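You operate a simulated robot arm through the tools that you are given. There is no shell and no other tool.

You are at the controls of a simulated robot arm. One attempt, no reset.

Task
Get the headphones ready for quiet listening on 7.085 MHz.
Fine: small radio off; big radio's volume down to 2 before the black jack plug goes into the phones socket; then tune; leave the headphones where they lie; leave the other controls.

It is judged by the outcome, as a careful person would: the job done as asked, and still so three seconds after it is handed in. It fails if anything else is knocked over, pushed out of place, dropped, spilled or broken.

Robot
A 7-joint arm with a two-finger parallel gripper, fixed in place. Base frame: the origin is on the floor under the middle of its stand, x ahead of it, y to its left, z up; the work surface is at about z = 750. Units: mm, degrees, N and s.
With the tool pointing down near the work surface it reaches from about 380 to 740 mm from the base axis. Its first joint turns from -143.0 to 143.0 degrees. Payload 3 kg.
The TCP is the grasp point between the finger pads, 30 mm short of the fingertips. In the tool frame z runs along the fingers and y along their closing line. Largest opening 110 mm; finger width 20, thickness 10; the body of the gripper, 48 by 112 mm, starts 55 mm behind the TCP.
Orientation is that of the tool frame in the base frame, as [roll, pitch, yaw] about the fixed x, y, z axes, in that order (R = Rz(yaw) Ry(pitch) Rx(roll)). With the fingers straight down and closing along the base's y, the tool's x points along the base's -x, its y along +y and its z along -z.

Tools
- The arm moves only by the tool play_rows. Its argument "deltas" is a list that holds one entry, the list of rows, each a list of 7 numbers: the shift along the tool's x, y, z in units of 20 mm (1.0 is 20 mm), then the turn, a rotation vector about the tool's x, y, z in units of 4 degrees (1.0 is 4 degrees), then the gripper command, from -1 (shut) to 1 (fully open), values between in proportion. In form: [[[dx, dy, dz, wx, wy, wz, fingers], ...]]. A call has 1 to 20 rows; each row shifts and turns the commanded pose from where the row before left it, along the tool's axes as they then stand. A call with a number of a shift or a turn outside -1 to 1 is refused whole. Rows are played at 5 a second. More than 50 mm and 8.6 degrees between two rows, or a gripper value outside its range, and nothing of the call is played. Where a pose cannot be reached the arm comes as near as it can. A force on the tool above 40 N (or 10 N above the force at the start of the call, whichever is more), or a blocked arm, ends the call early, and 0.2 s more pass. The fingers move at their own pace (about 108 mm/s each) and stop on an object; they squeeze with about 21 N. The grip force told is the motor's: it shows also when the fingers shut on nothing. Time passes only in rows, and 0.2 s behind the last, so rows that do not move let the fingers close. It gives the time, the measured TCP pose, the force on the tool (base axes), the opening and the grip force at its end, in the units of the frame above (readings bear some noise), with the torque about the TCP (base axes, N m) and any sound that the robot's microphone picked up.
- Cameras (640 x 400 px; columns grow to the right, rows downward): "scene" is fixed at [50.3, 500.9, 1490.1]; the picture's right is [-0.72, -0.69, 0.00], its down [-0.38, 0.40, -0.83] and it looks along [0.58, -0.60, -0.55] (base axes); focal length 329 px, centre (320, 200). "wrist" rides on the gripper at [72, 17, -103] in the tool frame; the picture's right is [-0.23, 0.97, 0.00], its down [-0.76, -0.18, -0.62] and it looks along [-0.61, -0.14, 0.78] (tool axes); focal length 222 px, centre (320, 200). There is no depth. A picture from a camera that has moved, and an enlarged one, comes with that camera's place and axes in the base frame and with its lens.
- capture(camera): a new picture of that camera. It takes no simulated time.
- raise_lower(by): slides the trunk up (or, below 0, down) by that many mm; the arm rides with it, the base frame stays. It gives what a move gives, with no picture.
- close_up(camera, box): a new picture of the part [left, top, right, bottom] of that camera's present view, enlarged. It takes no simulated time.
- finish_job(): hands the job in; it is judged then, once.

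Nothing tells you positions but the pictures and the camera data. Unless the task says otherwise, let go and move clear before handing in.

The tools are called after "Emit:" as name(argument=value, ...) on one line, values as JSON. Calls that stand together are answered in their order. play_rows: Moves the arm, as the interface text tells. Its arguments: {"type":"object","properties":{"deltas":{"type":"array","items":{"type":"array","items":{"type":"array","items":{"type":"number"}}}}},"required":["deltas"]} The other tools are called the same way: raise_lower (by) moves the trunk up or down; capture (camera) takes a picture; close_up (camera, box) takes an enlarged picture of a part of a camera's view; finish_job () hands the job in.

At the start:

```text
time_s: 0.0
ee_pos: [544.9, 323.6, 1157.2]
ee_rot: [179.9, 0.0, 180.0]
force: [0.0, -0.1, -0.3]
ft_torque: [-0.04, 0.0, -0.06]
width: 110.0
grip_force: 0.0
trunk travel left (down, up): [-675.0, 215.0]
```

scene: 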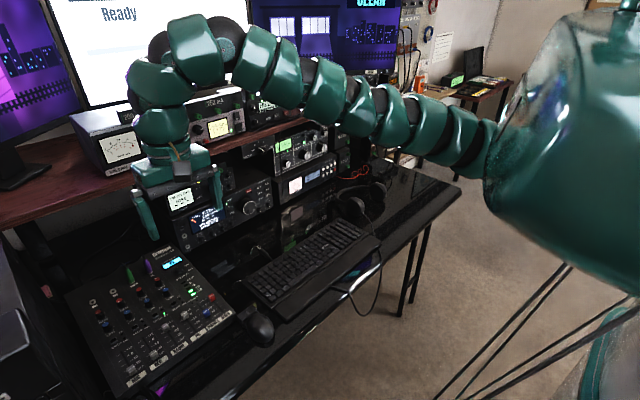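
wrist: 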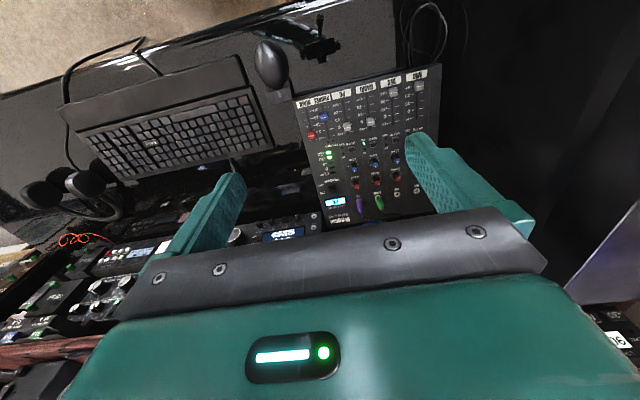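

I see a desk with a mixer, a keyboard, a mouse, headphones, and a stack of radios under a shelf; the arm hangs over the mixer. I'll look at close-ups first to find the big radio, the small radio, the plug and the phones socket.

Emit:
close_up(camera="scene", box=[140, 140, 300, 240])

Emit:
close_up(camera="scene", box=[240, 100, 400, 200])

Emit:
close_up(camera="scene", box=[240, 180, 400, 280])

Emit:
close_up(camera="wrist", box=[0, 150, 340, 360])

```text
4.00 times, centred on (220, 190) of scene
camera zoom: at [50.3, 500.9, 1490.1], right [-0.72, -0.69, 0.0], down [-0.38, 0.4, -0.83], along [0.58, -0.6, -0.55], focal length 1315 px, centre (720, 240)
```

zoom: 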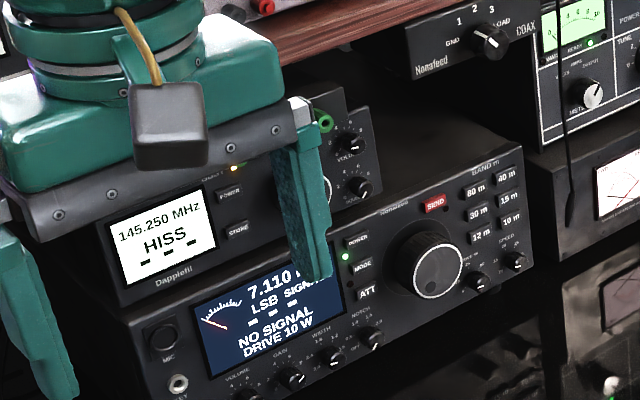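

```text
4.00 times, centred on (320, 150) of scene
camera zoom: at [50.3, 500.9, 1490.1], right [-0.72, -0.69, 0.0], down [-0.38, 0.4, -0.83], along [0.58, -0.6, -0.55], focal length 1315 px, centre (320, 400)
```

zoom: 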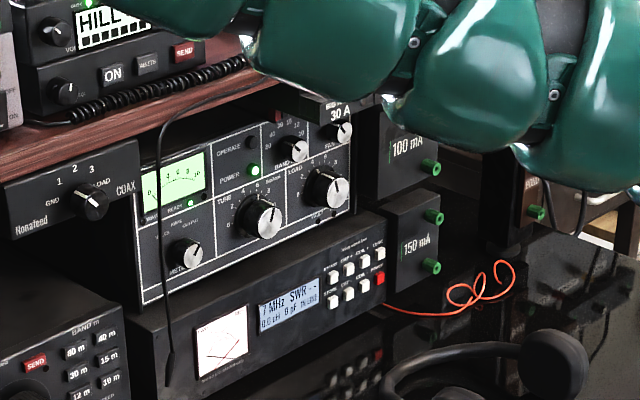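

```text
4.00 times, centred on (320, 230) of scene
camera zoom: at [50.3, 500.9, 1490.1], right [-0.72, -0.69, 0.0], down [-0.38, 0.4, -0.83], along [0.58, -0.6, -0.55], focal length 1315 px, centre (320, 80)
```

zoom: 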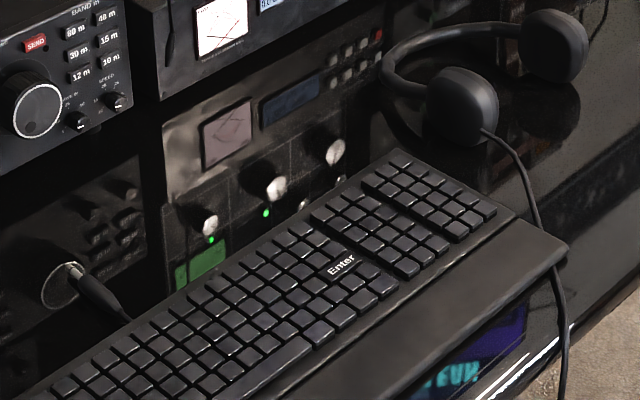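

```text
1.88 times, centred on (170, 255) of wrist
camera zoom: at [472.3, 341.1, 1261.2], right [0.23, 0.97, 0.0], down [0.76, -0.18, 0.62], along [0.61, -0.14, -0.78], focal length 418 px, centre (602, 96)
```

zoom: 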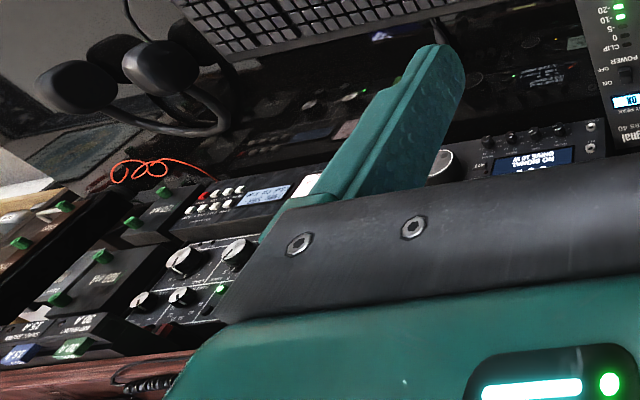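

The radios face the base (toward -x), with the small one (145.250 MHz) stacked on the big one (7.110 MHz). The plug seems to lie on the desk around (740, 45) with its tip toward the radio. I'll swing the gripper aside and tilt it forward so the wrist camera can see the front panels.

Emit:
play_rows(deltas=[[[0, -1, 0, 0, -1, 0, 0], [0, -1, 0, 0, -1, 0, 0], [0, -1, 0, 0, -1, 0, 0], [0, -1, 0, 0, -1, 0, 0], [0, -1, 0, 0, -1, 0, 0], [0, -1, 0, 0, -1, 0, 0], [0, -1, 0, 0, -1, 0, 0], [0, -1, 0, 0, -1, 0, 0], [0, -1, 0, 0, -1, 0, 0], [0, -1, 0, 0, -1, 0, 0]]])

Emit:
capture(camera="wrist")

Emit:
capture(camera="scene")

```text
time_s: 2.2
ee_pos: [543.4, 254.6, 1157.9]
ee_rot: [180.0, 13.9, -180.0]
force: [-0.2, 0.0, -0.8]
ft_torque: [0.01, -0.01, 0.0]
width: 55.0
grip_force: 0.2
out of reach, approached as far as the arm can: row 4, 5, 6, 7, 8, 9, 10
trunk travel left (down, up): [-675.0, 215.0]
```

```text
taken
camera wrist: at [449.0, 272.2, 1240.9], right [0.22, 0.97, 0.05], down [0.59, -0.18, 0.79], along [0.78, -0.14, -0.61], focal length 222 px, centre (320, 200)
```

wrist: 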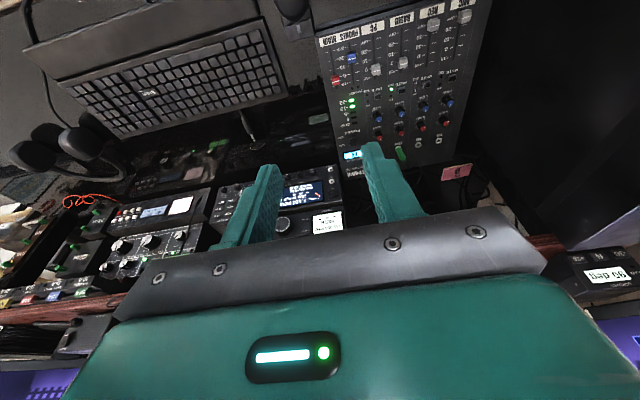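

```text
taken
```

scene: 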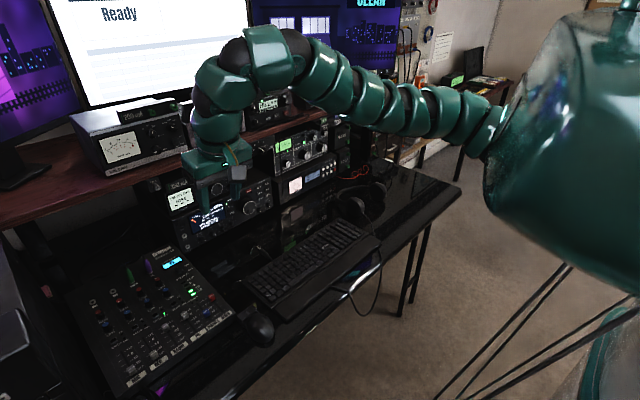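

The small radio's display shows between the fingers, and the arm stopped short of the commanded tilt because it is folded at this height. I'll carry on sideways without tilting, then change trunk height.

Emit:
play_rows(deltas=[[[0, -1, 0, 0, 0, 0, 0], [0, -1, 0, 0, 0, 0, 0], [0, -1, 0, 0, 0, 0, 0], [0, -1, 0, 0, 0, 0, 0], [0, -1, 0, 0, 0, 0, 0], [0, -1, 0, 0, 0, 0, 0]]])

```text
time_s: 3.6
ee_pos: [567.7, 228.5, 1160.0]
ee_rot: [-179.9, 13.8, 180.0]
force: [0.2, -0.5, -0.3]
ft_torque: [-0.01, -0.02, 0.0]
width: 55.0
grip_force: 0.1
out of reach, approached as far as the arm can: row 1, 2, 3, 4, 5, 6
trunk travel left (down, up): [-675.0, 215.0]
```

The arm can't fold in close at this height, so I'll go lower and farther out, over the keyboard area and well clear of the radios.

Emit:
play_rows(deltas=[[[-0.07, -0.71, 0.93, 0, 0, 0, 0], [-0.07, -0.71, 0.93, 0, 0, 0, 0], [-0.07, -0.71, 0.93, 0, 0, 0, 0], [-0.07, -0.71, 0.93, 0, 0, 0, 0], [-0.07, -0.71, 0.93, 0, 0, 0, 0], [-0.07, -0.71, 0.93, 0, 0, 0, 0], [-0.07, -0.71, 0.93, 0, 0, 0, 0], [-0.07, -0.71, 0.93, 0, 0, 0, 0], [-0.07, -0.71, 0.93, 0, 0, 0, 0]]])

```text
time_s: 5.6
ee_pos: [576.4, 220.2, 1157.9]
ee_rot: [-179.9, 13.5, 179.3]
force: [0.1, -0.2, 0.1]
ft_torque: [-0.01, 0.03, 0.0]
width: 55.1
grip_force: 0.1
out of reach, approached as far as the arm can: row 1, 2, 3, 4, 5, 6, 7, 8, 9
trunk travel left (down, up): [-675.0, 215.0]
```

The reading barely changed, so the commanded pose may have run ahead of the arm. I'll send a still row to test that.

Emit:
play_rows(deltas=[[[0, 0, 0, 0, 0, 0, 0]]])

Emit:
capture(camera="scene")

```text
time_s: 6.0
ee_pos: [577.6, 220.3, 1157.3]
ee_rot: [-179.8, 13.6, 179.3]
force: [0.5, 0.1, 0.5]
ft_torque: [0.0, -0.03, 0.02]
width: 55.1
grip_force: 0.1
trunk travel left (down, up): [-675.0, 215.0]
```

```text
taken
```

scene: 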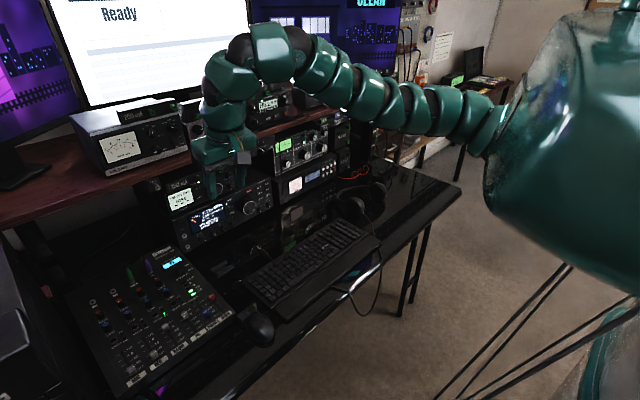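

A still row is accepted, so each call starts from the actual pose. I'll undo the tilt while lowering to find out which joint limits the arm.

Emit:
play_rows(deltas=[[[0, 0, 0, 0, 1, 0, 0], [0, 0, 0, 0, 1, 0, 0], [0, 0, 0, 0, 1, 0, 0], [0, 0, 0, 0, 0.4, 0, 0], [0, 0, 1, 0, 0, 0, 0], [0, 0, 1, 0, 0, 0, 0], [0, 0, 1, 0, 0, 0, 0], [0, 0, 1, 0, 0, 0, 0]]])

```text
time_s: 7.8
ee_pos: [582.0, 223.2, 1067.5]
ee_rot: [-179.9, 0.4, 180.0]
force: [-0.5, 0.1, 0.1]
ft_torque: [0.01, 0.03, -0.03]
width: 55.2
grip_force: 0.1
out of reach, approached as far as the arm can: row 2, 3
trunk travel left (down, up): [-675.0, 215.0]
```

That worked, so with the tool vertical I can move freely. Next I'll move sideways toward y=100 while lowering a little.

Emit:
play_rows(deltas=[[[0, -1, 0.3, 0, 0, 0, 0], [0, -1, 0.3, 0, 0, 0, 0], [0, -1, 0.3, 0, 0, 0, 0], [0, -1, 0.3, 0, 0, 0, 0], [0, -1, 0.3, 0, 0, 0, 0], [0, -1, 0.3, 0, 0, 0, 0]]])

```text
time_s: 9.2
ee_pos: [581.0, 193.0, 1058.9]
ee_rot: [-179.9, 0.3, -180.0]
force: [0.4, -0.9, 0.6]
ft_torque: [0.01, -0.02, -0.01]
width: 55.0
grip_force: 0.2
out of reach, approached as far as the arm can: row 2, 3, 4, 5, 6
trunk travel left (down, up): [-675.0, 215.0]
```

The arm keeps a minimum radius of about 610 mm at this height, so I need to reach farther out. I'll move forward to x≈700, still about 230 mm clear of the panels, then go sideways and down.

Emit:
play_rows(deltas=[[[-1, 0, 0.5, 0, 0, 0, 0], [-1, 0, 0.5, 0, 0, 0, 0], [-1, 0, 0.5, 0, 0, 0, 0], [-1, 0, 0.5, 0, 0, 0, 0], [-1, 0, 0.5, 0, 0, 0, 0], [-1, -0.5, 0.5, 0, 0, 0, 0], [0, -1, 0, 0, 0, 0, 0], [0, -1, 0, 0, 0, 0, 0], [0, -1, 0, 0, 0, 0, 0], [0, -1, 0, 0, 0, 0, 0]]])

```text
time_s: 11.4
ee_pos: [703.5, 103.3, 1001.3]
ee_rot: [-180.0, 0.4, 180.0]
force: [-0.2, 0.0, 0.0]
ft_torque: [-0.01, 0.01, 0.0]
width: 54.9
grip_force: 0.1
trunk travel left (down, up): [-675.0, 215.0]
```

Good, that was reached. Next I'll lower a bit and tilt the tool forward so the camera looks straight at the radio panels.

Emit:
play_rows(deltas=[[[0, 0, 0.5, 0, -1, 0, 0], [0, 0, 0.5, 0, -1, 0, 0], [0, 0, 0.5, 0, -1, 0, 0], [0, 0, 0.5, 0, -1, 0, 0], [0, 0, 0, 0, -1, 0, 0], [0, 0, 0, 0, -1, 0, 0], [0, 0, 0, 0, -1, 0, 0], [0, 0, 0, 0, -1, 0, 0], [0, 0, 0, 0, -1, 0, 0], [0, 0, 0, 0, -1, 0, 0]]])

Emit:
capture(camera="wrist")

Emit:
capture(camera="scene")

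```text
time_s: 13.6
ee_pos: [705.9, 102.9, 960.2]
ee_rot: [-179.9, 40.2, -180.0]
force: [-0.3, -0.5, 0.0]
ft_torque: [-0.01, 0.01, -0.01]
width: 55.2
grip_force: 0.0
out of reach, approached as far as the arm can: row 4, 5
trunk travel left (down, up): [-675.0, 215.0]
```

```text
taken
camera wrist: at [584.4, 119.4, 993.0], right [0.17, 0.97, 0.15], down [0.18, -0.18, 0.97], along [0.97, -0.14, -0.2], focal length 222 px, centre (320, 200)
```

wrist: 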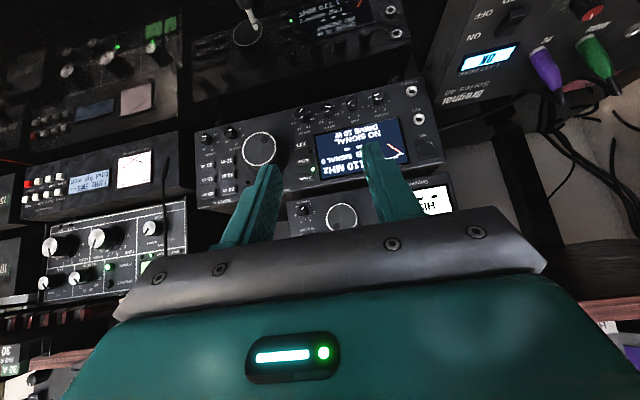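

```text
taken
```

scene: 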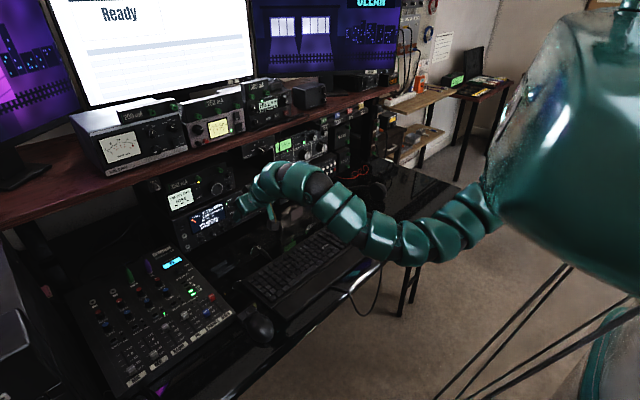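

The panels are visible now, upside-down in the wrist view, and the small radio is clear in the scene view. I'll zoom in on both radios, the sockets and the plug.

Emit:
close_up(camera="wrist", box=[280, 70, 460, 190])

Emit:
close_up(camera="wrist", box=[180, 90, 330, 220])

Emit:
close_up(camera="wrist", box=[180, 0, 420, 120])

Emit:
close_up(camera="scene", box=[150, 150, 290, 250])

```text
3.33 times, centred on (370, 130) of wrist
camera zoom: at [584.4, 119.4, 993.0], right [0.17, 0.97, 0.15], down [0.18, -0.18, 0.97], along [0.97, -0.14, -0.2], focal length 740 px, centre (153, 433)
```

zoom: 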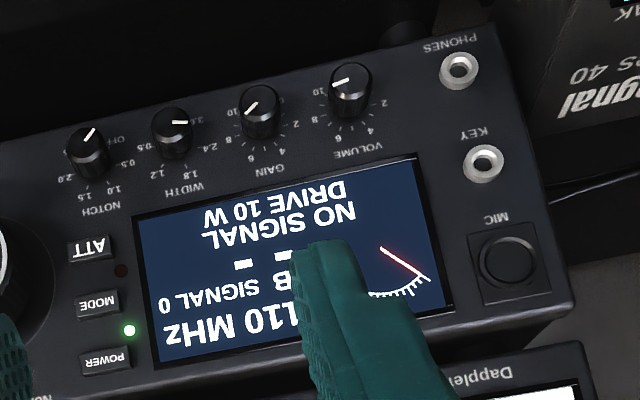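

```text
3.08 times, centred on (255, 155) of wrist
camera zoom: at [584.4, 119.4, 993.0], right [0.17, 0.97, 0.15], down [0.18, -0.18, 0.97], along [0.97, -0.14, -0.2], focal length 684 px, centre (520, 338)
```

zoom: 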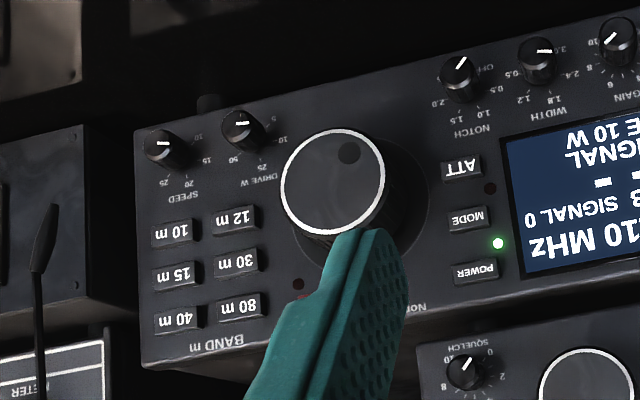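

```text
2.67 times, centred on (300, 60) of wrist
camera zoom: at [584.4, 119.4, 993.0], right [0.17, 0.97, 0.15], down [0.18, -0.18, 0.97], along [0.97, -0.14, -0.2], focal length 592 px, centre (373, 573)
```

zoom: 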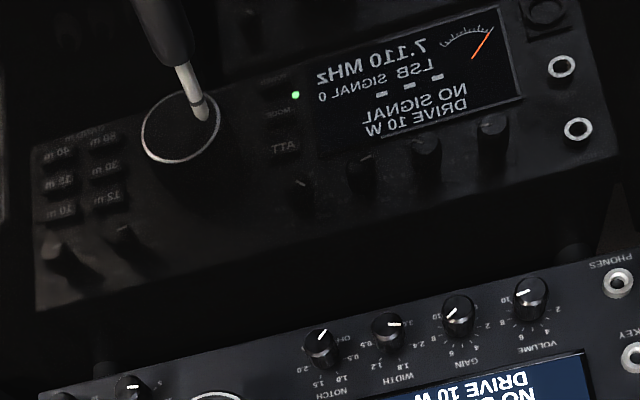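

```text
4.00 times, centred on (220, 200) of scene
camera zoom: at [50.3, 500.9, 1490.1], right [-0.72, -0.69, 0.0], down [-0.38, 0.4, -0.83], along [0.58, -0.6, -0.55], focal length 1315 px, centre (720, 200)
```

zoom: 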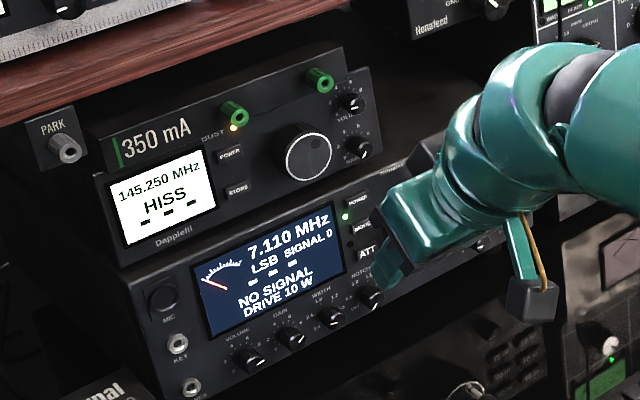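

The layout is now clear:
- **Big radio front:** x≈882.
- **Sockets:** MIC, KEY and PHONES run down the left side, with PHONES lowest at about (880, 227, 805).
- **Volume knob:** about (870, 180, 806), pointing near 10.
- **Plug:** on the desk along +x, tip near (775, 50).

I'll raise the trunk so the forearm comes in from above the keyboard, then test spinning the tool to put the camera on top.

Emit:
raise_lower(by=200)

Emit:
close_up(camera="scene", box=[150, 130, 310, 230])

Emit:
close_up(camera="wrist", box=[200, 0, 420, 137])

```text
time_s: 15.8
ee_pos: [706.3, 102.5, 1160.0]
ee_rot: [-179.9, 40.4, 179.9]
force: [-0.1, 0.6, 0.4]
ft_torque: [-0.01, 0.0, 0.01]
width: 54.8
grip_force: 0.1
trunk travel left (down, up): [-875.0, 15.0]
```

```text
4.00 times, centred on (230, 180) of scene
camera zoom: at [50.3, 500.9, 1490.1], right [-0.72, -0.69, 0.0], down [-0.38, 0.4, -0.83], along [0.58, -0.6, -0.55], focal length 1315 px, centre (680, 280)
```

zoom: 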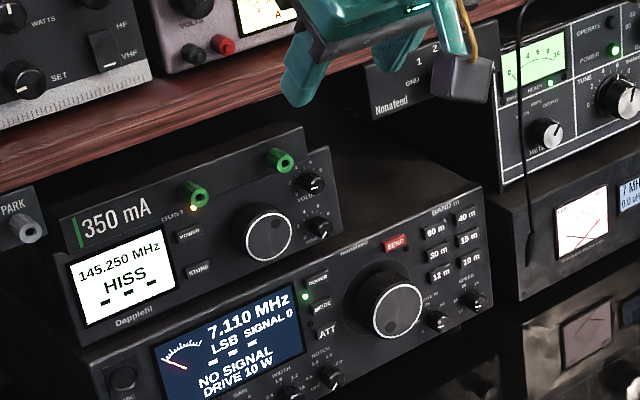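

```text
2.91 times, centred on (310, 68) of wrist
camera zoom: at [584.7, 119.7, 1193.4], right [0.17, 0.97, 0.15], down [0.18, -0.18, 0.97], along [0.97, -0.14, -0.2], focal length 646 px, centre (349, 582)
```

zoom: 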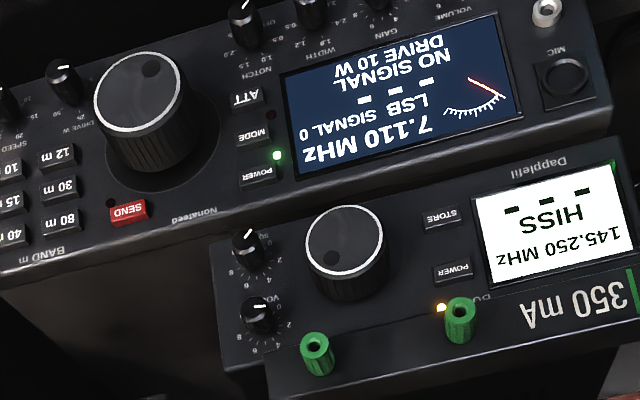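

I can now see the small radio's POWER button at about (888, 152, 981), with STORE 31 mm below it and a green post above it. The red SEND button beside the big dial must be avoided. I'll lower the gripper in front of the small radio, still well clear of it.

Emit:
play_rows(deltas=[[[0.466, 0.227, 0.857, 0, 0, 0, -1], [0.466, 0.227, 0.857, 0, 0, 0, -1], [0.466, 0.227, 0.857, 0, 0, 0, -1], [0.466, 0.227, 0.857, 0, 0, 0, -1], [0.466, 0.227, 0.857, 0, 0, 0, -1], [0.466, 0.227, 0.857, 0, 0, 0, -1], [0.466, 0.227, 0.857, 0, 0, 0, -1], [0.466, 0.227, 0.857, 0, 0, 0, -1], [0.466, 0.227, 0.857, 0, 0, 0, -1], [0.466, 0.227, 0.857, 0, 0, 0, -1], [0.466, 0.227, 0.857, 0, 0, 0, -1]]])

Emit:
capture(camera="scene")

```text
time_s: 18.2
ee_pos: [751.3, 152.9, 951.5]
ee_rot: [-179.8, 40.2, -180.0]
force: [0.9, 0.2, 1.1]
ft_torque: [-0.02, 0.03, 0.03]
width: 0.0
grip_force: 21.7
trunk travel left (down, up): [-875.0, 15.0]
```

```text
taken
```

scene: 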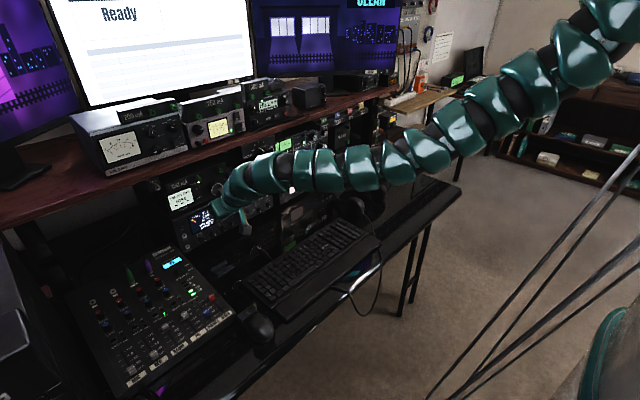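

The arm now comes in from above and is clear of everything. I'll test the spin about the tool axis here, in free space.

Emit:
play_rows(deltas=[[[0, 0, 0, 0, 0, 1, -1], [0, 0, 0, 0, 0, 1, -1], [0, 0, 0, 0, 0, 1, -1], [0, 0, 0, 0, 0, 1, -1], [0, 0, 0, 0, 0, 1, -1], [0, 0, 0, 0, 0, 1, -1], [0, 0, 0, 0, 0, 1, -1], [0, 0, 0, 0, 0, 1, -1], [0, 0, 0, 0, 0, 1, -1], [0, 0, 0, 0, 0, 1, -1], [0, 0, 0, 0, 0, 1, -1], [0, 0, 0, 0, 0, 1, -1], [0, 0, 0, 0, 0, 1, -1], [0, 0, 0, 0, 0, 1, -1], [0, 0, 0, 0, 0, 1, -1], [0, 0, 0, 0, 0, 1, -1], [0, 0, 0, 0, 0, 1, -1], [0, 0, 0, 0, 0, 1, -1], [0, 0, 0, 0, 0, 1, -1], [0, 0, 0, 0, 0, 1, -1]]])

Emit:
capture(camera="wrist")

```text
time_s: 22.4
ee_pos: [750.7, 153.2, 951.2]
ee_rot: [140.1, 6.4, 97.6]
force: [0.5, 0.3, 0.1]
ft_torque: [-0.03, 0.01, -0.03]
width: 0.0
grip_force: 20.7
trunk travel left (down, up): [-875.0, 15.0]
```

```text
taken
camera wrist: at [686.9, 227.2, 1033.2], right [0.76, -0.06, 0.65], down [-0.44, -0.78, 0.45], along [0.48, -0.62, -0.62], focal length 222 px, centre (320, 200)
```

wrist: 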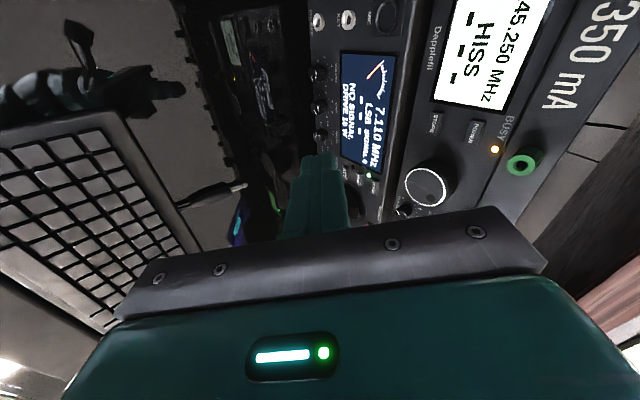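

The +80° spin worked. I'll continue another 80° to bring the camera toward the top.

Emit:
play_rows(deltas=[[[0, 0, 0, 0, 0, 1, -1], [0, 0, 0, 0, 0, 1, -1], [0, 0, 0, 0, 0, 1, -1], [0, 0, 0, 0, 0, 1, -1], [0, 0, 0, 0, 0, 1, -1], [0, 0, 0, 0, 0, 1, -1], [0, 0, 0, 0, 0, 1, -1], [0, 0, 0, 0, 0, 1, -1], [0, 0, 0, 0, 0, 1, -1], [0, 0, 0, 0, 0, 1, -1], [0, 0, 0, 0, 0, 1, -1], [0, 0, 0, 0, 0, 1, -1], [0, 0, 0, 0, 0, 1, -1], [0, 0, 0, 0, 0, 1, -1], [0, 0, 0, 0, 0, 1, -1], [0, 0, 0, 0, 0, 1, -1], [0, 0, 0, 0, 0, 1, -1], [0, 0, 0, 0, 0, 1, -1], [0, 0, 0, 0, 0, 1, -1], [0, 0, 0, 0, 0, 1, -1]]])

Emit:
capture(camera="wrist")

```text
time_s: 26.6
ee_pos: [751.3, 152.8, 950.5]
ee_rot: [146.1, -23.5, 59.2]
force: [-1.0, -0.6, -0.4]
ft_torque: [0.0, -0.01, -0.01]
width: 0.0
grip_force: 21.3
out of reach, approached as far as the arm can: row 13, 14, 15, 16, 17, 18, 19, 20
trunk travel left (down, up): [-875.0, 15.0]
```

```text
taken
camera wrist: at [728.2, 199.1, 1067.9], right [0.48, -0.78, 0.41], down [-0.87, -0.49, 0.08], along [0.14, -0.39, -0.91], focal length 222 px, centre (320, 200)
```

wrist: 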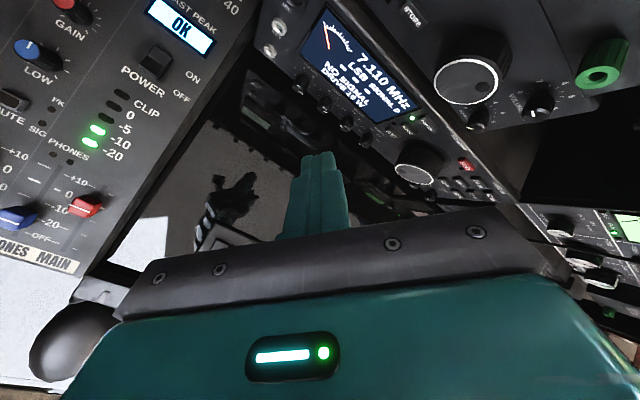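

The spin runs out at about +128° on this side. The mixer edge looks close to the PHONES socket, so I'll check that area before choosing tool orientations.

Emit:
close_up(camera="scene", box=[110, 210, 270, 310])

Emit:
close_up(camera="wrist", box=[120, 0, 440, 200])

Emit:
close_up(camera="scene", box=[210, 220, 290, 270])

```text
4.00 times, centred on (190, 260) of scene
camera zoom: at [50.3, 500.9, 1490.1], right [-0.72, -0.69, 0.0], down [-0.38, 0.4, -0.83], along [0.58, -0.6, -0.55], focal length 1315 px, centre (840, -40)
```

zoom: 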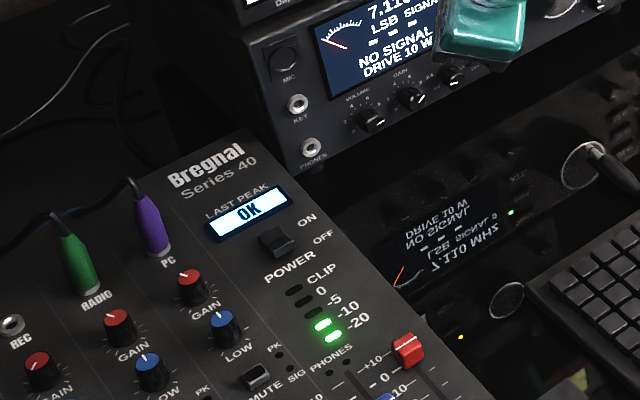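

```text
2.00 times, centred on (280, 100) of wrist
camera zoom: at [728.2, 199.1, 1067.9], right [0.48, -0.78, 0.41], down [-0.87, -0.49, 0.08], along [0.14, -0.39, -0.91], focal length 444 px, centre (400, 400)
```

zoom: 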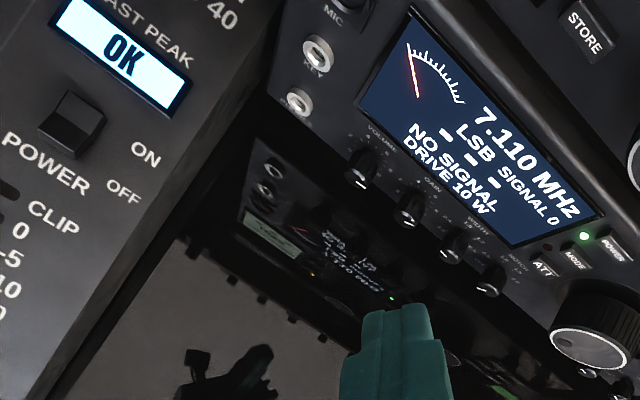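

```text
8.00 times, centred on (250, 245) of scene
camera zoom: at [50.3, 500.9, 1490.1], right [-0.72, -0.69, 0.0], down [-0.38, 0.4, -0.83], along [0.58, -0.6, -0.55], focal length 2630 px, centre (880, -160)
```

zoom: 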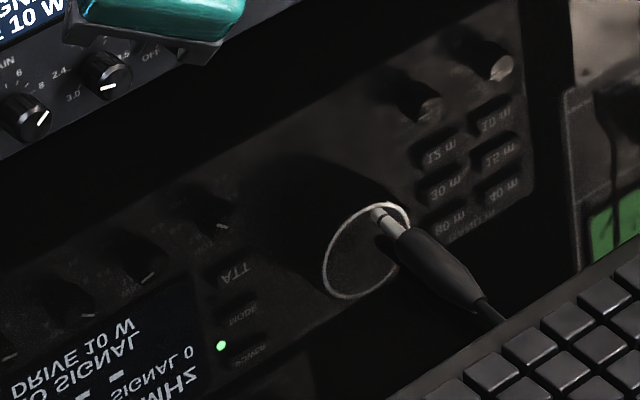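

The mixer's top is at about z≈810 for y>260, close to the PHONES socket, so the camera should stay on the right side when I work low. I'll unwind the spin and test how far it goes the other way.

Emit:
play_rows(deltas=[[[0, 0, 0, 0, 0, -1, -1], [0, 0, 0, 0, 0, -1, -1], [0, 0, 0, 0, 0, -1, -1], [0, 0, 0, 0, 0, -1, -1], [0, 0, 0, 0, 0, -1, -1], [0, 0, 0, 0, 0, -1, -1], [0, 0, 0, 0, 0, -1, -1], [0, 0, 0, 0, 0, -1, -1], [0, 0, 0, 0, 0, -1, -1], [0, 0, 0, 0, 0, -1, -1], [0, 0, 0, 0, 0, -1, -1], [0, 0, 0, 0, 0, -1, -1], [0, 0, 0, 0, 0, -1, -1], [0, 0, 0, 0, 0, -1, -1], [0, 0, 0, 0, 0, -1, -1], [0, 0, 0, 0, 0, -1, -1], [0, 0, 0, 0, 0, -1, -1], [0, 0, 0, 0, 0, -1, -1], [0, 0, 0, 0, 0, -1, -1], [0, 0, 0, 0, 0, -1, -1]]])

Emit:
play_rows(deltas=[[[0, 0, 0, 0, 0, -1, -1], [0, 0, 0, 0, 0, -1, -1], [0, 0, 0, 0, 0, -1, -1], [0, 0, 0, 0, 0, -1, -1], [0, 0, 0, 0, 0, -1, -1], [0, 0, 0, 0, 0, -1, -1], [0, 0, 0, 0, 0, -1, -1], [0, 0, 0, 0, 0, -1, -1], [0, 0, 0, 0, 0, -1, -1], [0, 0, 0, 0, 0, -1, -1], [0, 0, 0, 0, 0, -1, -1], [0, 0, 0, 0, 0, -1, -1], [0, 0, 0, 0, 0, -1, -1], [0, 0, 0, 0, 0, -1, -1], [0, 0, 0, 0, 0, -1, -1], [0, 0, 0, 0, 0, -1, -1], [0, 0, 0, 0, 0, -1, -1], [0, 0, 0, 0, 0, -1, -1], [0, 0, 0, 0, 0, -1, -1], [0, 0, 0, 0, 0, -1, -1]]])

Emit:
play_rows(deltas=[[[0, 0, 0, 0, 0, -1, -1], [0, 0, 0, 0, 0, -1, -1], [0, 0, 0, 0, 0, -1, -1], [0, 0, 0, 0, 0, -1, -1], [0, 0, 0, 0, 0, -1, -1], [0, 0, 0, 0, 0, -1, -1], [0, 0, 0, 0, 0, -1, -1], [0, 0, 0, 0, 0, -1, -1], [0, 0, 0, 0, 0, -1, -1], [0, 0, 0, 0, 0, -1, -1], [0, 0, 0, 0, 0, -1, -1], [0, 0, 0, 0, 0, -1, -1], [0, 0, 0, 0, 0, -1, -1], [0, 0, 0, 0, 0, -1, -1], [0, 0, 0, 0, 0, -1, -1], [0, 0, 0, 0, 0, -1, -1], [0, 0, 0, 0, 0, -1, -1], [0, 0, 0, 0, 0, -1, -1], [0, 0, 0, 0, 0, -1, -1], [0, 0, 0, 0, 0, -1, -1]]])

```text
time_s: 30.8
ee_pos: [751.0, 151.3, 951.6]
ee_rot: [147.8, 25.7, 124.6]
force: [0.2, -0.4, 0.1]
ft_torque: [-0.04, 0.01, -0.03]
width: 0.0
grip_force: 21.1
trunk travel left (down, up): [-875.0, 15.0]
```

```text
time_s: 35.0
ee_pos: [749.6, 151.6, 951.9]
ee_rot: [-155.7, 33.3, -140.6]
force: [-0.5, -0.3, 1.3]
ft_torque: [0.02, 0.0, 0.0]
width: 0.0
grip_force: 20.8
trunk travel left (down, up): [-875.0, 15.0]
```

```text
time_s: 39.2
ee_pos: [750.2, 152.3, 951.8]
ee_rot: [-141.8, -14.0, -73.0]
force: [0.4, 0.3, -0.8]
ft_torque: [0.02, 0.02, -0.01]
width: 0.0
grip_force: 21.2
trunk travel left (down, up): [-875.0, 15.0]
```

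The spin is now about -112° with no limit reached. I'll continue toward -190°.

Emit:
play_rows(deltas=[[[0, 0, 0, 0, 0, -1, -1], [0, 0, 0, 0, 0, -1, -1], [0, 0, 0, 0, 0, -1, -1], [0, 0, 0, 0, 0, -1, -1], [0, 0, 0, 0, 0, -1, -1], [0, 0, 0, 0, 0, -1, -1], [0, 0, 0, 0, 0, -1, -1], [0, 0, 0, 0, 0, -1, -1], [0, 0, 0, 0, 0, -1, -1], [0, 0, 0, 0, 0, -1, -1], [0, 0, 0, 0, 0, -1, -1], [0, 0, 0, 0, 0, -1, -1], [0, 0, 0, 0, 0, -1, -1], [0, 0, 0, 0, 0, -1, -1], [0, 0, 0, 0, 0, -1, -1], [0, 0, 0, 0, 0, -1, -1], [0, 0, 0, 0, 0, -1, -1], [0, 0, 0, 0, 0, -1, -1], [0, 0, 0, 0, 0, -1, -1], [0, 0, 0, 0, 0, -1, -1]]])

Emit:
capture(camera="wrist")

Emit:
capture(camera="scene")

```text
time_s: 43.4
ee_pos: [749.5, 152.7, 950.9]
ee_rot: [169.9, -39.2, 15.6]
force: [0.4, 0.5, 0.4]
ft_torque: [-0.01, 0.0, 0.01]
width: 0.0
grip_force: 21.4
trunk travel left (down, up): [-875.0, 15.0]
```

```text
taken
camera wrist: at [740.2, 150.7, 1079.3], right [-0.01, -1.0, -0.01], down [-1.0, 0.01, -0.03], along [0.03, 0.01, -1.0], focal length 222 px, centre (320, 200)
```

wrist: 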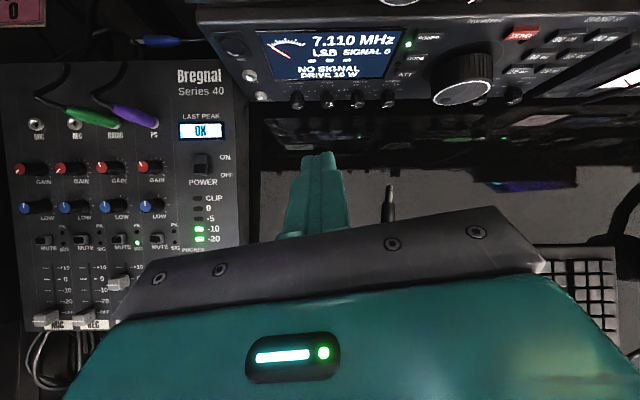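

```text
taken
```

scene: 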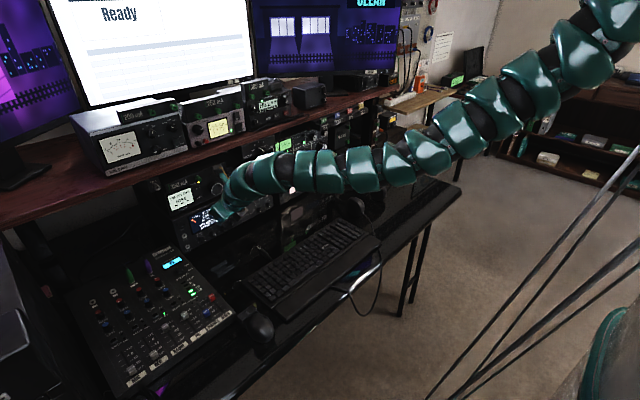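

Now the camera gives a top-down map:
- Plug tip at about (770, 52).
- Mixer's right edge at y≈250.
- PHONES socket at y≈226.
- Knob spacing about 38 mm.

Next I'll square the spin and bring the tool to horizontal, facing the panels.

Emit:
play_rows(deltas=[[[0, 0, 0, 0, 0, 1, -1], [0, 0, 0, 0, 0, 1, -1], [0, 0, 0, 0, 0, 1, -1], [0, 0, 0, 0, 1, 0, -1], [0, 0, 0, 0, 1, 0, -1], [0, 0, 0, 0, 1, 0, -1], [0, 0, 0, 0, 1, 0, -1], [0, 0, 0, 0, 1, 0, -1], [0, 0, 0, 0, 1, 0, -1], [0, 0, 0, 0, 1, 0, -1], [0, 0, 0, 0, 1, 0, -1], [0, 0, 0, 0, 1, 0, -1], [0, 0, 0, 0, 1, 0, -1], [0, 0, 0, 0, 1, 0, -1], [0, 0, 0, 0, 0.4, 0, -1]]])

Emit:
capture(camera="wrist")

Emit:
capture(camera="scene")

```text
time_s: 46.6
ee_pos: [747.6, 152.4, 957.6]
ee_rot: [-178.4, -86.0, -1.4]
force: [-0.8, 0.4, 0.3]
ft_torque: [-0.02, 0.02, 0.01]
width: 0.1
grip_force: 21.0
out of reach, approached as far as the arm can: row 14
trunk travel left (down, up): [-875.0, 15.0]
```

```text
taken
camera wrist: at [649.8, 134.2, 1038.0], right [-0.01, -0.97, -0.23], down [-0.68, 0.18, -0.72], along [0.74, 0.14, -0.66], focal length 222 px, centre (320, 200)
```

wrist: 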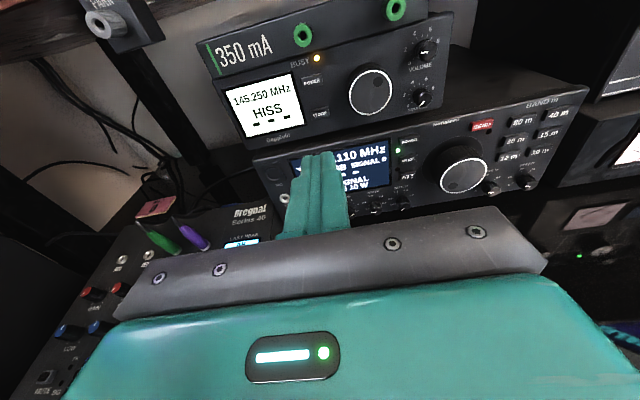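

```text
taken
```

scene: 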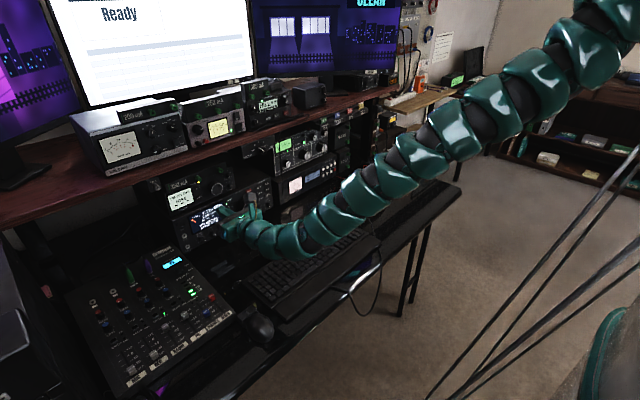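

The tool is nearly horizontal and the panels appear upright. I'll zoom in on the small radio and the lower panel to refine positions.

Emit:
close_up(camera="wrist", box=[200, 20, 440, 170])

Emit:
close_up(camera="scene", box=[150, 150, 270, 225])

```text
2.67 times, centred on (320, 95) of wrist
camera zoom: at [649.8, 134.2, 1038.0], right [-0.01, -0.97, -0.23], down [-0.68, 0.18, -0.72], along [0.74, 0.14, -0.66], focal length 592 px, centre (320, 480)
```

zoom: 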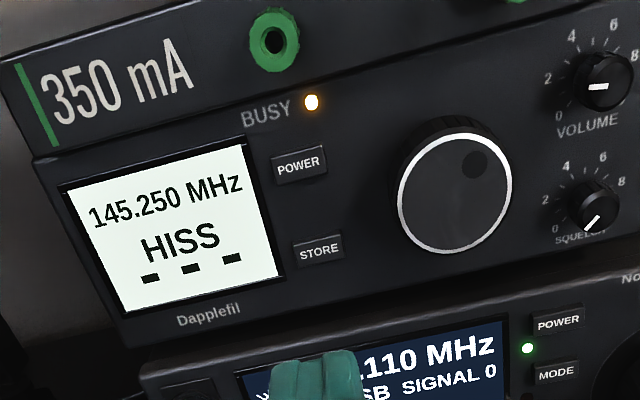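

```text
5.33 times, centred on (210, 188) of scene
camera zoom: at [50.3, 500.9, 1490.1], right [-0.72, -0.69, 0.0], down [-0.38, 0.4, -0.83], along [0.58, -0.6, -0.55], focal length 1753 px, centre (907, 267)
```

zoom: 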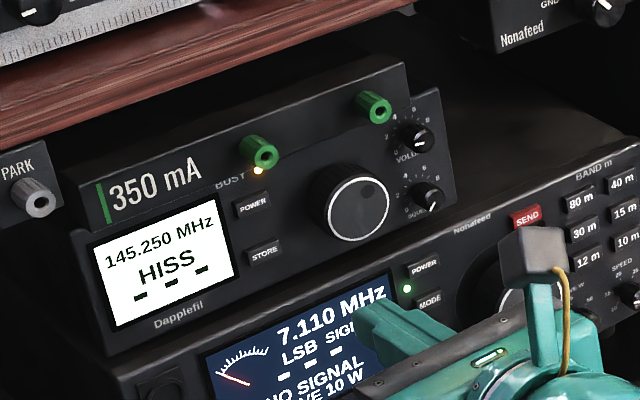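

The POWER button is at about (888, 152, 980) and is roughly 20×10 mm. I'll line the closed fingertips up with it and stop about 10 mm short.

Emit:
play_rows(deltas=[[[0.78, 0, 0, 0, 0, 0, -1], [0.78, 0, 0, 0, 0, 0, -1], [0, 0, 0.98, 0, 0, 0, -1], [0, 0, 0.98, 0, 0, 0, -1], [0, 0, 0.98, 0, 0, 0, -1], [0, 0, 0.98, 0, 0, 0, -1], [0, 0, 0.9, 0, 0, 0, -1]]])

Emit:
close_up(camera="wrist", box=[200, 80, 440, 230])

Emit:
close_up(camera="scene", box=[150, 150, 270, 225])

```text
time_s: 48.2
ee_pos: [788.3, 152.4, 999.1]
ee_rot: [179.1, -86.0, 0.8]
force: [-0.6, 0.2, 0.5]
ft_torque: [-0.03, 0.02, -0.01]
width: 0.0
grip_force: 20.9
out of reach, approached as far as the arm can: row 4, 5, 6, 7
trunk travel left (down, up): [-875.0, 15.0]
```

```text
2.67 times, centred on (320, 155) of wrist
camera zoom: at [690.6, 135.2, 1078.7], right [-0.02, -0.97, -0.23], down [-0.68, 0.18, -0.72], along [0.74, 0.14, -0.66], focal length 592 px, centre (320, 320)
```

zoom: 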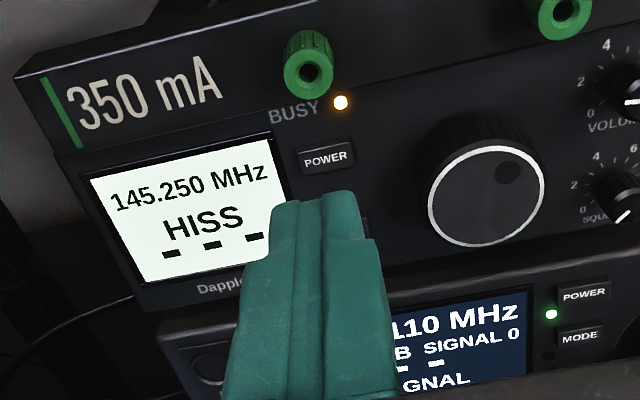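

```text
5.33 times, centred on (210, 188) of scene
camera zoom: at [50.3, 500.9, 1490.1], right [-0.72, -0.69, 0.0], down [-0.38, 0.4, -0.83], along [0.58, -0.6, -0.55], focal length 1753 px, centre (907, 267)
```

zoom: 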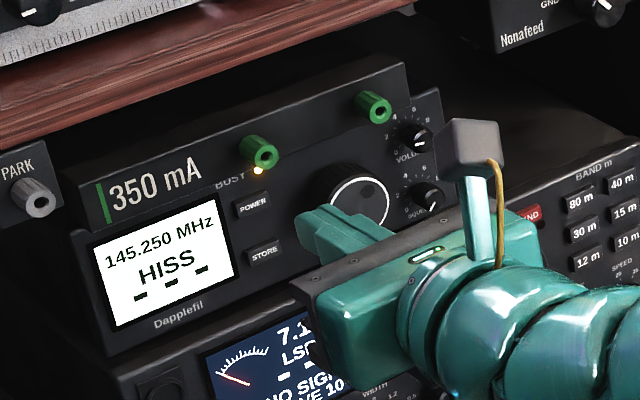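

The arm is nearly straight here and runs out of reach, so the trunk is too high for level work. I'll pull back to a tilted pose and then lower the trunk.

Emit:
play_rows(deltas=[[[0, 0, -1, 0, -1, 0, -1], [0, 0, -1, 0, -1, 0, -1], [0.3, 0, -0.7, 0, -1, 0, -1], [0.3, 0, -0.7, 0, -1, 0, -1], [0.3, 0, -0.7, 0, -1, 0, -1], [0.3, 0, -0.5, 0, -1, 0, -1], [0.3, 0, -0.5, 0, -1, 0, -1], [0.3, 0, -0.5, 0, -1, 0, -1], [0.3, 0, 0, 0, -1, 0, -1], [0.3, 0, 0, 0, -1, 0, -1]]])

Emit:
capture(camera="scene")

```text
time_s: 50.4
ee_pos: [707.3, 155.3, 1059.7]
ee_rot: [179.9, -49.8, 0.1]
force: [-0.1, -0.3, 0.3]
ft_torque: [0.02, 0.02, 0.03]
width: 0.0
grip_force: 21.2
out of reach, approached as far as the arm can: row 8
trunk travel left (down, up): [-875.0, 15.0]
```

```text
taken
```

scene: 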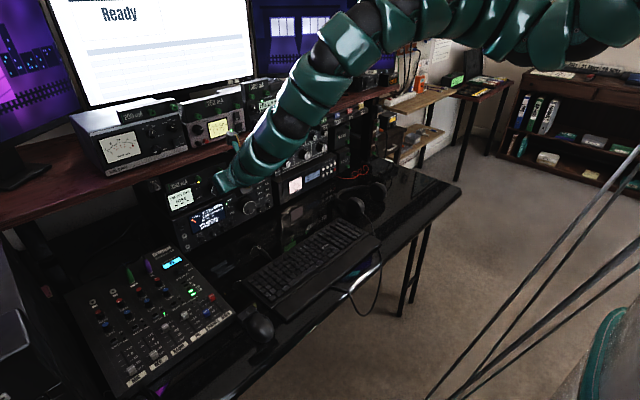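

The arm is now elbow-up, which is a better configuration. I'll lower the trunk 200 mm; the gripper ends around z=860 in open space in front of the radio.

Emit:
raise_lower(by=-180)

Emit:
capture(camera="scene")

```text
time_s: 52.4
ee_pos: [708.5, 154.6, 880.4]
ee_rot: [179.9, -49.9, 0.0]
force: [0.0, 0.7, 0.2]
ft_torque: [-0.01, 0.02, 0.0]
width: 0.0
grip_force: 20.4
trunk travel left (down, up): [-695.0, 195.0]
```

```text
taken
```

scene: 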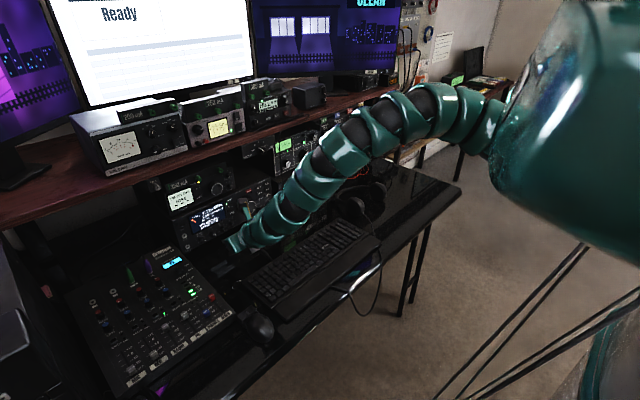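

Elbow-up is kept. Next I'll raise and advance toward the small radio's POWER button, then level the tool.

Emit:
play_rows(deltas=[[[0.914, 0, 0, 0, 0, 0, -1], [0.914, 0, 0, 0, 0, 0, -1], [0.914, 0, 0, 0, 0, 0, -1], [0.914, 0, 0, 0, 0, 0, -1], [0.914, 0, 0, 0, 0, 0, -1], [0.914, 0, 0, 0, 0, 0, -1], [0.914, 0, 0, 0, 0, 0, -1], [0, 0, 0, 0, 1, 0, -1], [0, 0, 0, 0, 1, 0, -1], [0, 0, 0, 0, 1, 0, -1], [0, 0, 0, 0, 1, 0, -1], [0, 0, 0, 0, 1, 0, -1], [0, 0, 0, 0, 1, 0, -1], [0, 0, 0, 0, 1, 0, -1]]])

Emit:
capture(camera="scene")

Emit:
capture(camera="wrist")

```text
time_s: 55.4
ee_pos: [792.2, 155.6, 976.0]
ee_rot: [179.8, -78.0, 0.0]
force: [0.4, 1.1, 0.9]
ft_torque: [0.01, -0.01, 0.01]
width: 0.2
grip_force: 21.1
out of reach, approached as far as the arm can: row 2
trunk travel left (down, up): [-695.0, 195.0]
```

```text
taken
```

scene: 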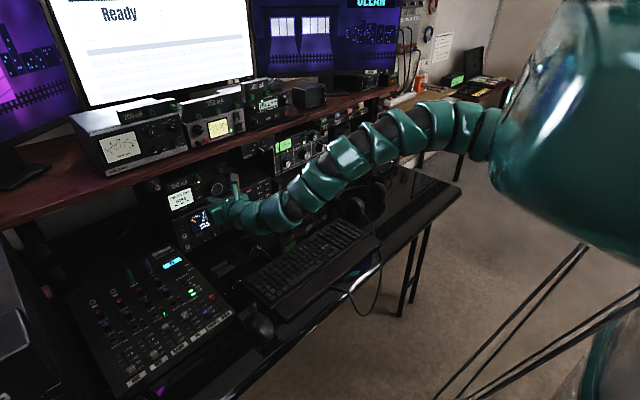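

```text
taken
camera wrist: at [706.9, 139.0, 1068.8], right [-0.05, -0.97, -0.22], down [-0.77, 0.18, -0.62], along [0.64, 0.14, -0.76], focal length 222 px, centre (320, 200)
```

wrist: 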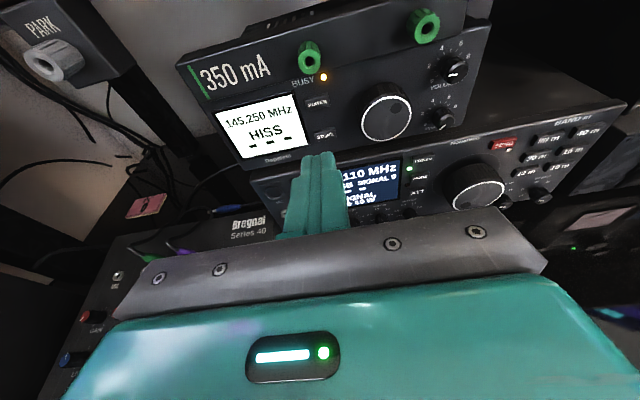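

The fingertips are about 66 mm short of the button and slightly low. I'll advance most of the way in line with it.

Emit:
play_rows(deltas=[[[0.52, 0.06, 0.5, 0, 0, 0, -1], [0.52, 0.06, 0.5, 0, 0, 0, -1], [0, 0.06, 0.7, 0, 0, 0, -1], [0, 0, 0.8, 0, 0, 0, -1]]])

Emit:
close_up(camera="wrist", box=[200, 40, 440, 190])

Emit:
close_up(camera="scene", box=[150, 150, 270, 225])

```text
time_s: 56.4
ee_pos: [846.2, 152.6, 985.1]
ee_rot: [179.5, -78.0, 0.3]
force: [-0.8, 0.2, 0.4]
ft_torque: [-0.03, 0.0, -0.01]
width: 0.0
grip_force: 20.5
trunk travel left (down, up): [-695.0, 195.0]
```

```text
2.67 times, centred on (320, 115) of wrist
camera zoom: at [760.4, 135.0, 1078.3], right [-0.05, -0.97, -0.22], down [-0.77, 0.18, -0.61], along [0.64, 0.14, -0.76], focal length 592 px, centre (320, 427)
```

zoom: 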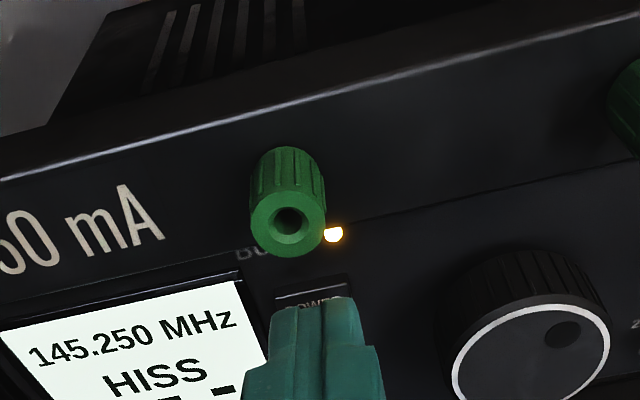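

```text
5.33 times, centred on (210, 188) of scene
camera zoom: at [50.3, 500.9, 1490.1], right [-0.72, -0.69, 0.0], down [-0.38, 0.4, -0.83], along [0.58, -0.6, -0.55], focal length 1753 px, centre (907, 267)
```

zoom: 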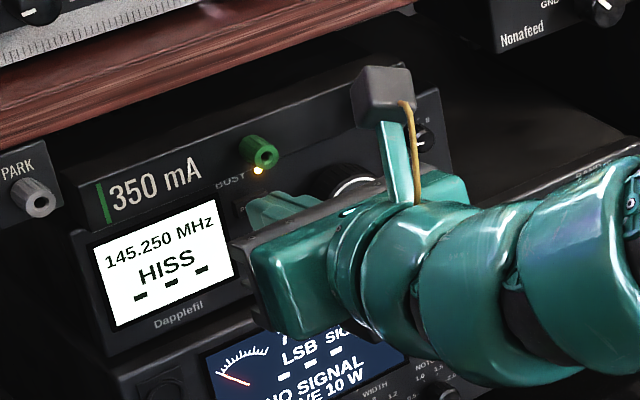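

The fingertips are in front of POWER, but their upper edge sits a bit high. I'll drop 6 mm and advance slowly, watching the force.

Emit:
play_rows(deltas=[[[-0.29, 0, 0.06, 0, 0, 0, -1], [0.03, 0, 0.147, 0, 0, 0, -1], [0.03, 0, 0.147, 0, 0, 0, -1], [0, 0, 0, 0, 0, 0, -1]]])

Emit:
close_up(camera="wrist", box=[200, 40, 440, 190])

```text
time_s: 57.4
ee_pos: [851.8, 152.0, 981.2]
ee_rot: [179.8, -78.0, 0.2]
force: [-0.3, -0.2, 0.2]
ft_torque: [0.06, 0.02, -0.03]
width: 0.2
grip_force: 21.0
trunk travel left (down, up): [-695.0, 195.0]
```

```text
2.67 times, centred on (320, 115) of wrist
camera zoom: at [765.9, 135.1, 1073.9], right [-0.05, -0.97, -0.22], down [-0.77, 0.18, -0.61], along [0.64, 0.14, -0.76], focal length 592 px, centre (320, 427)
```

zoom: 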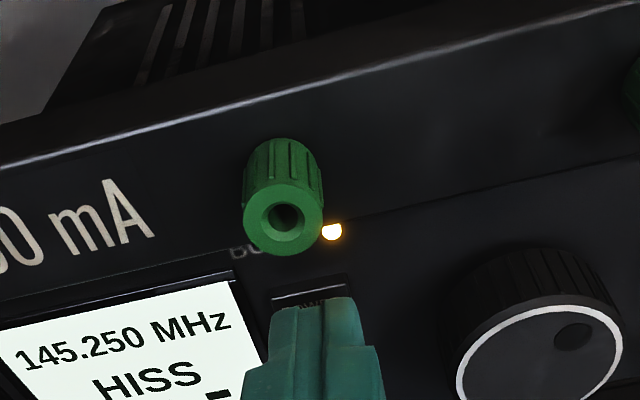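

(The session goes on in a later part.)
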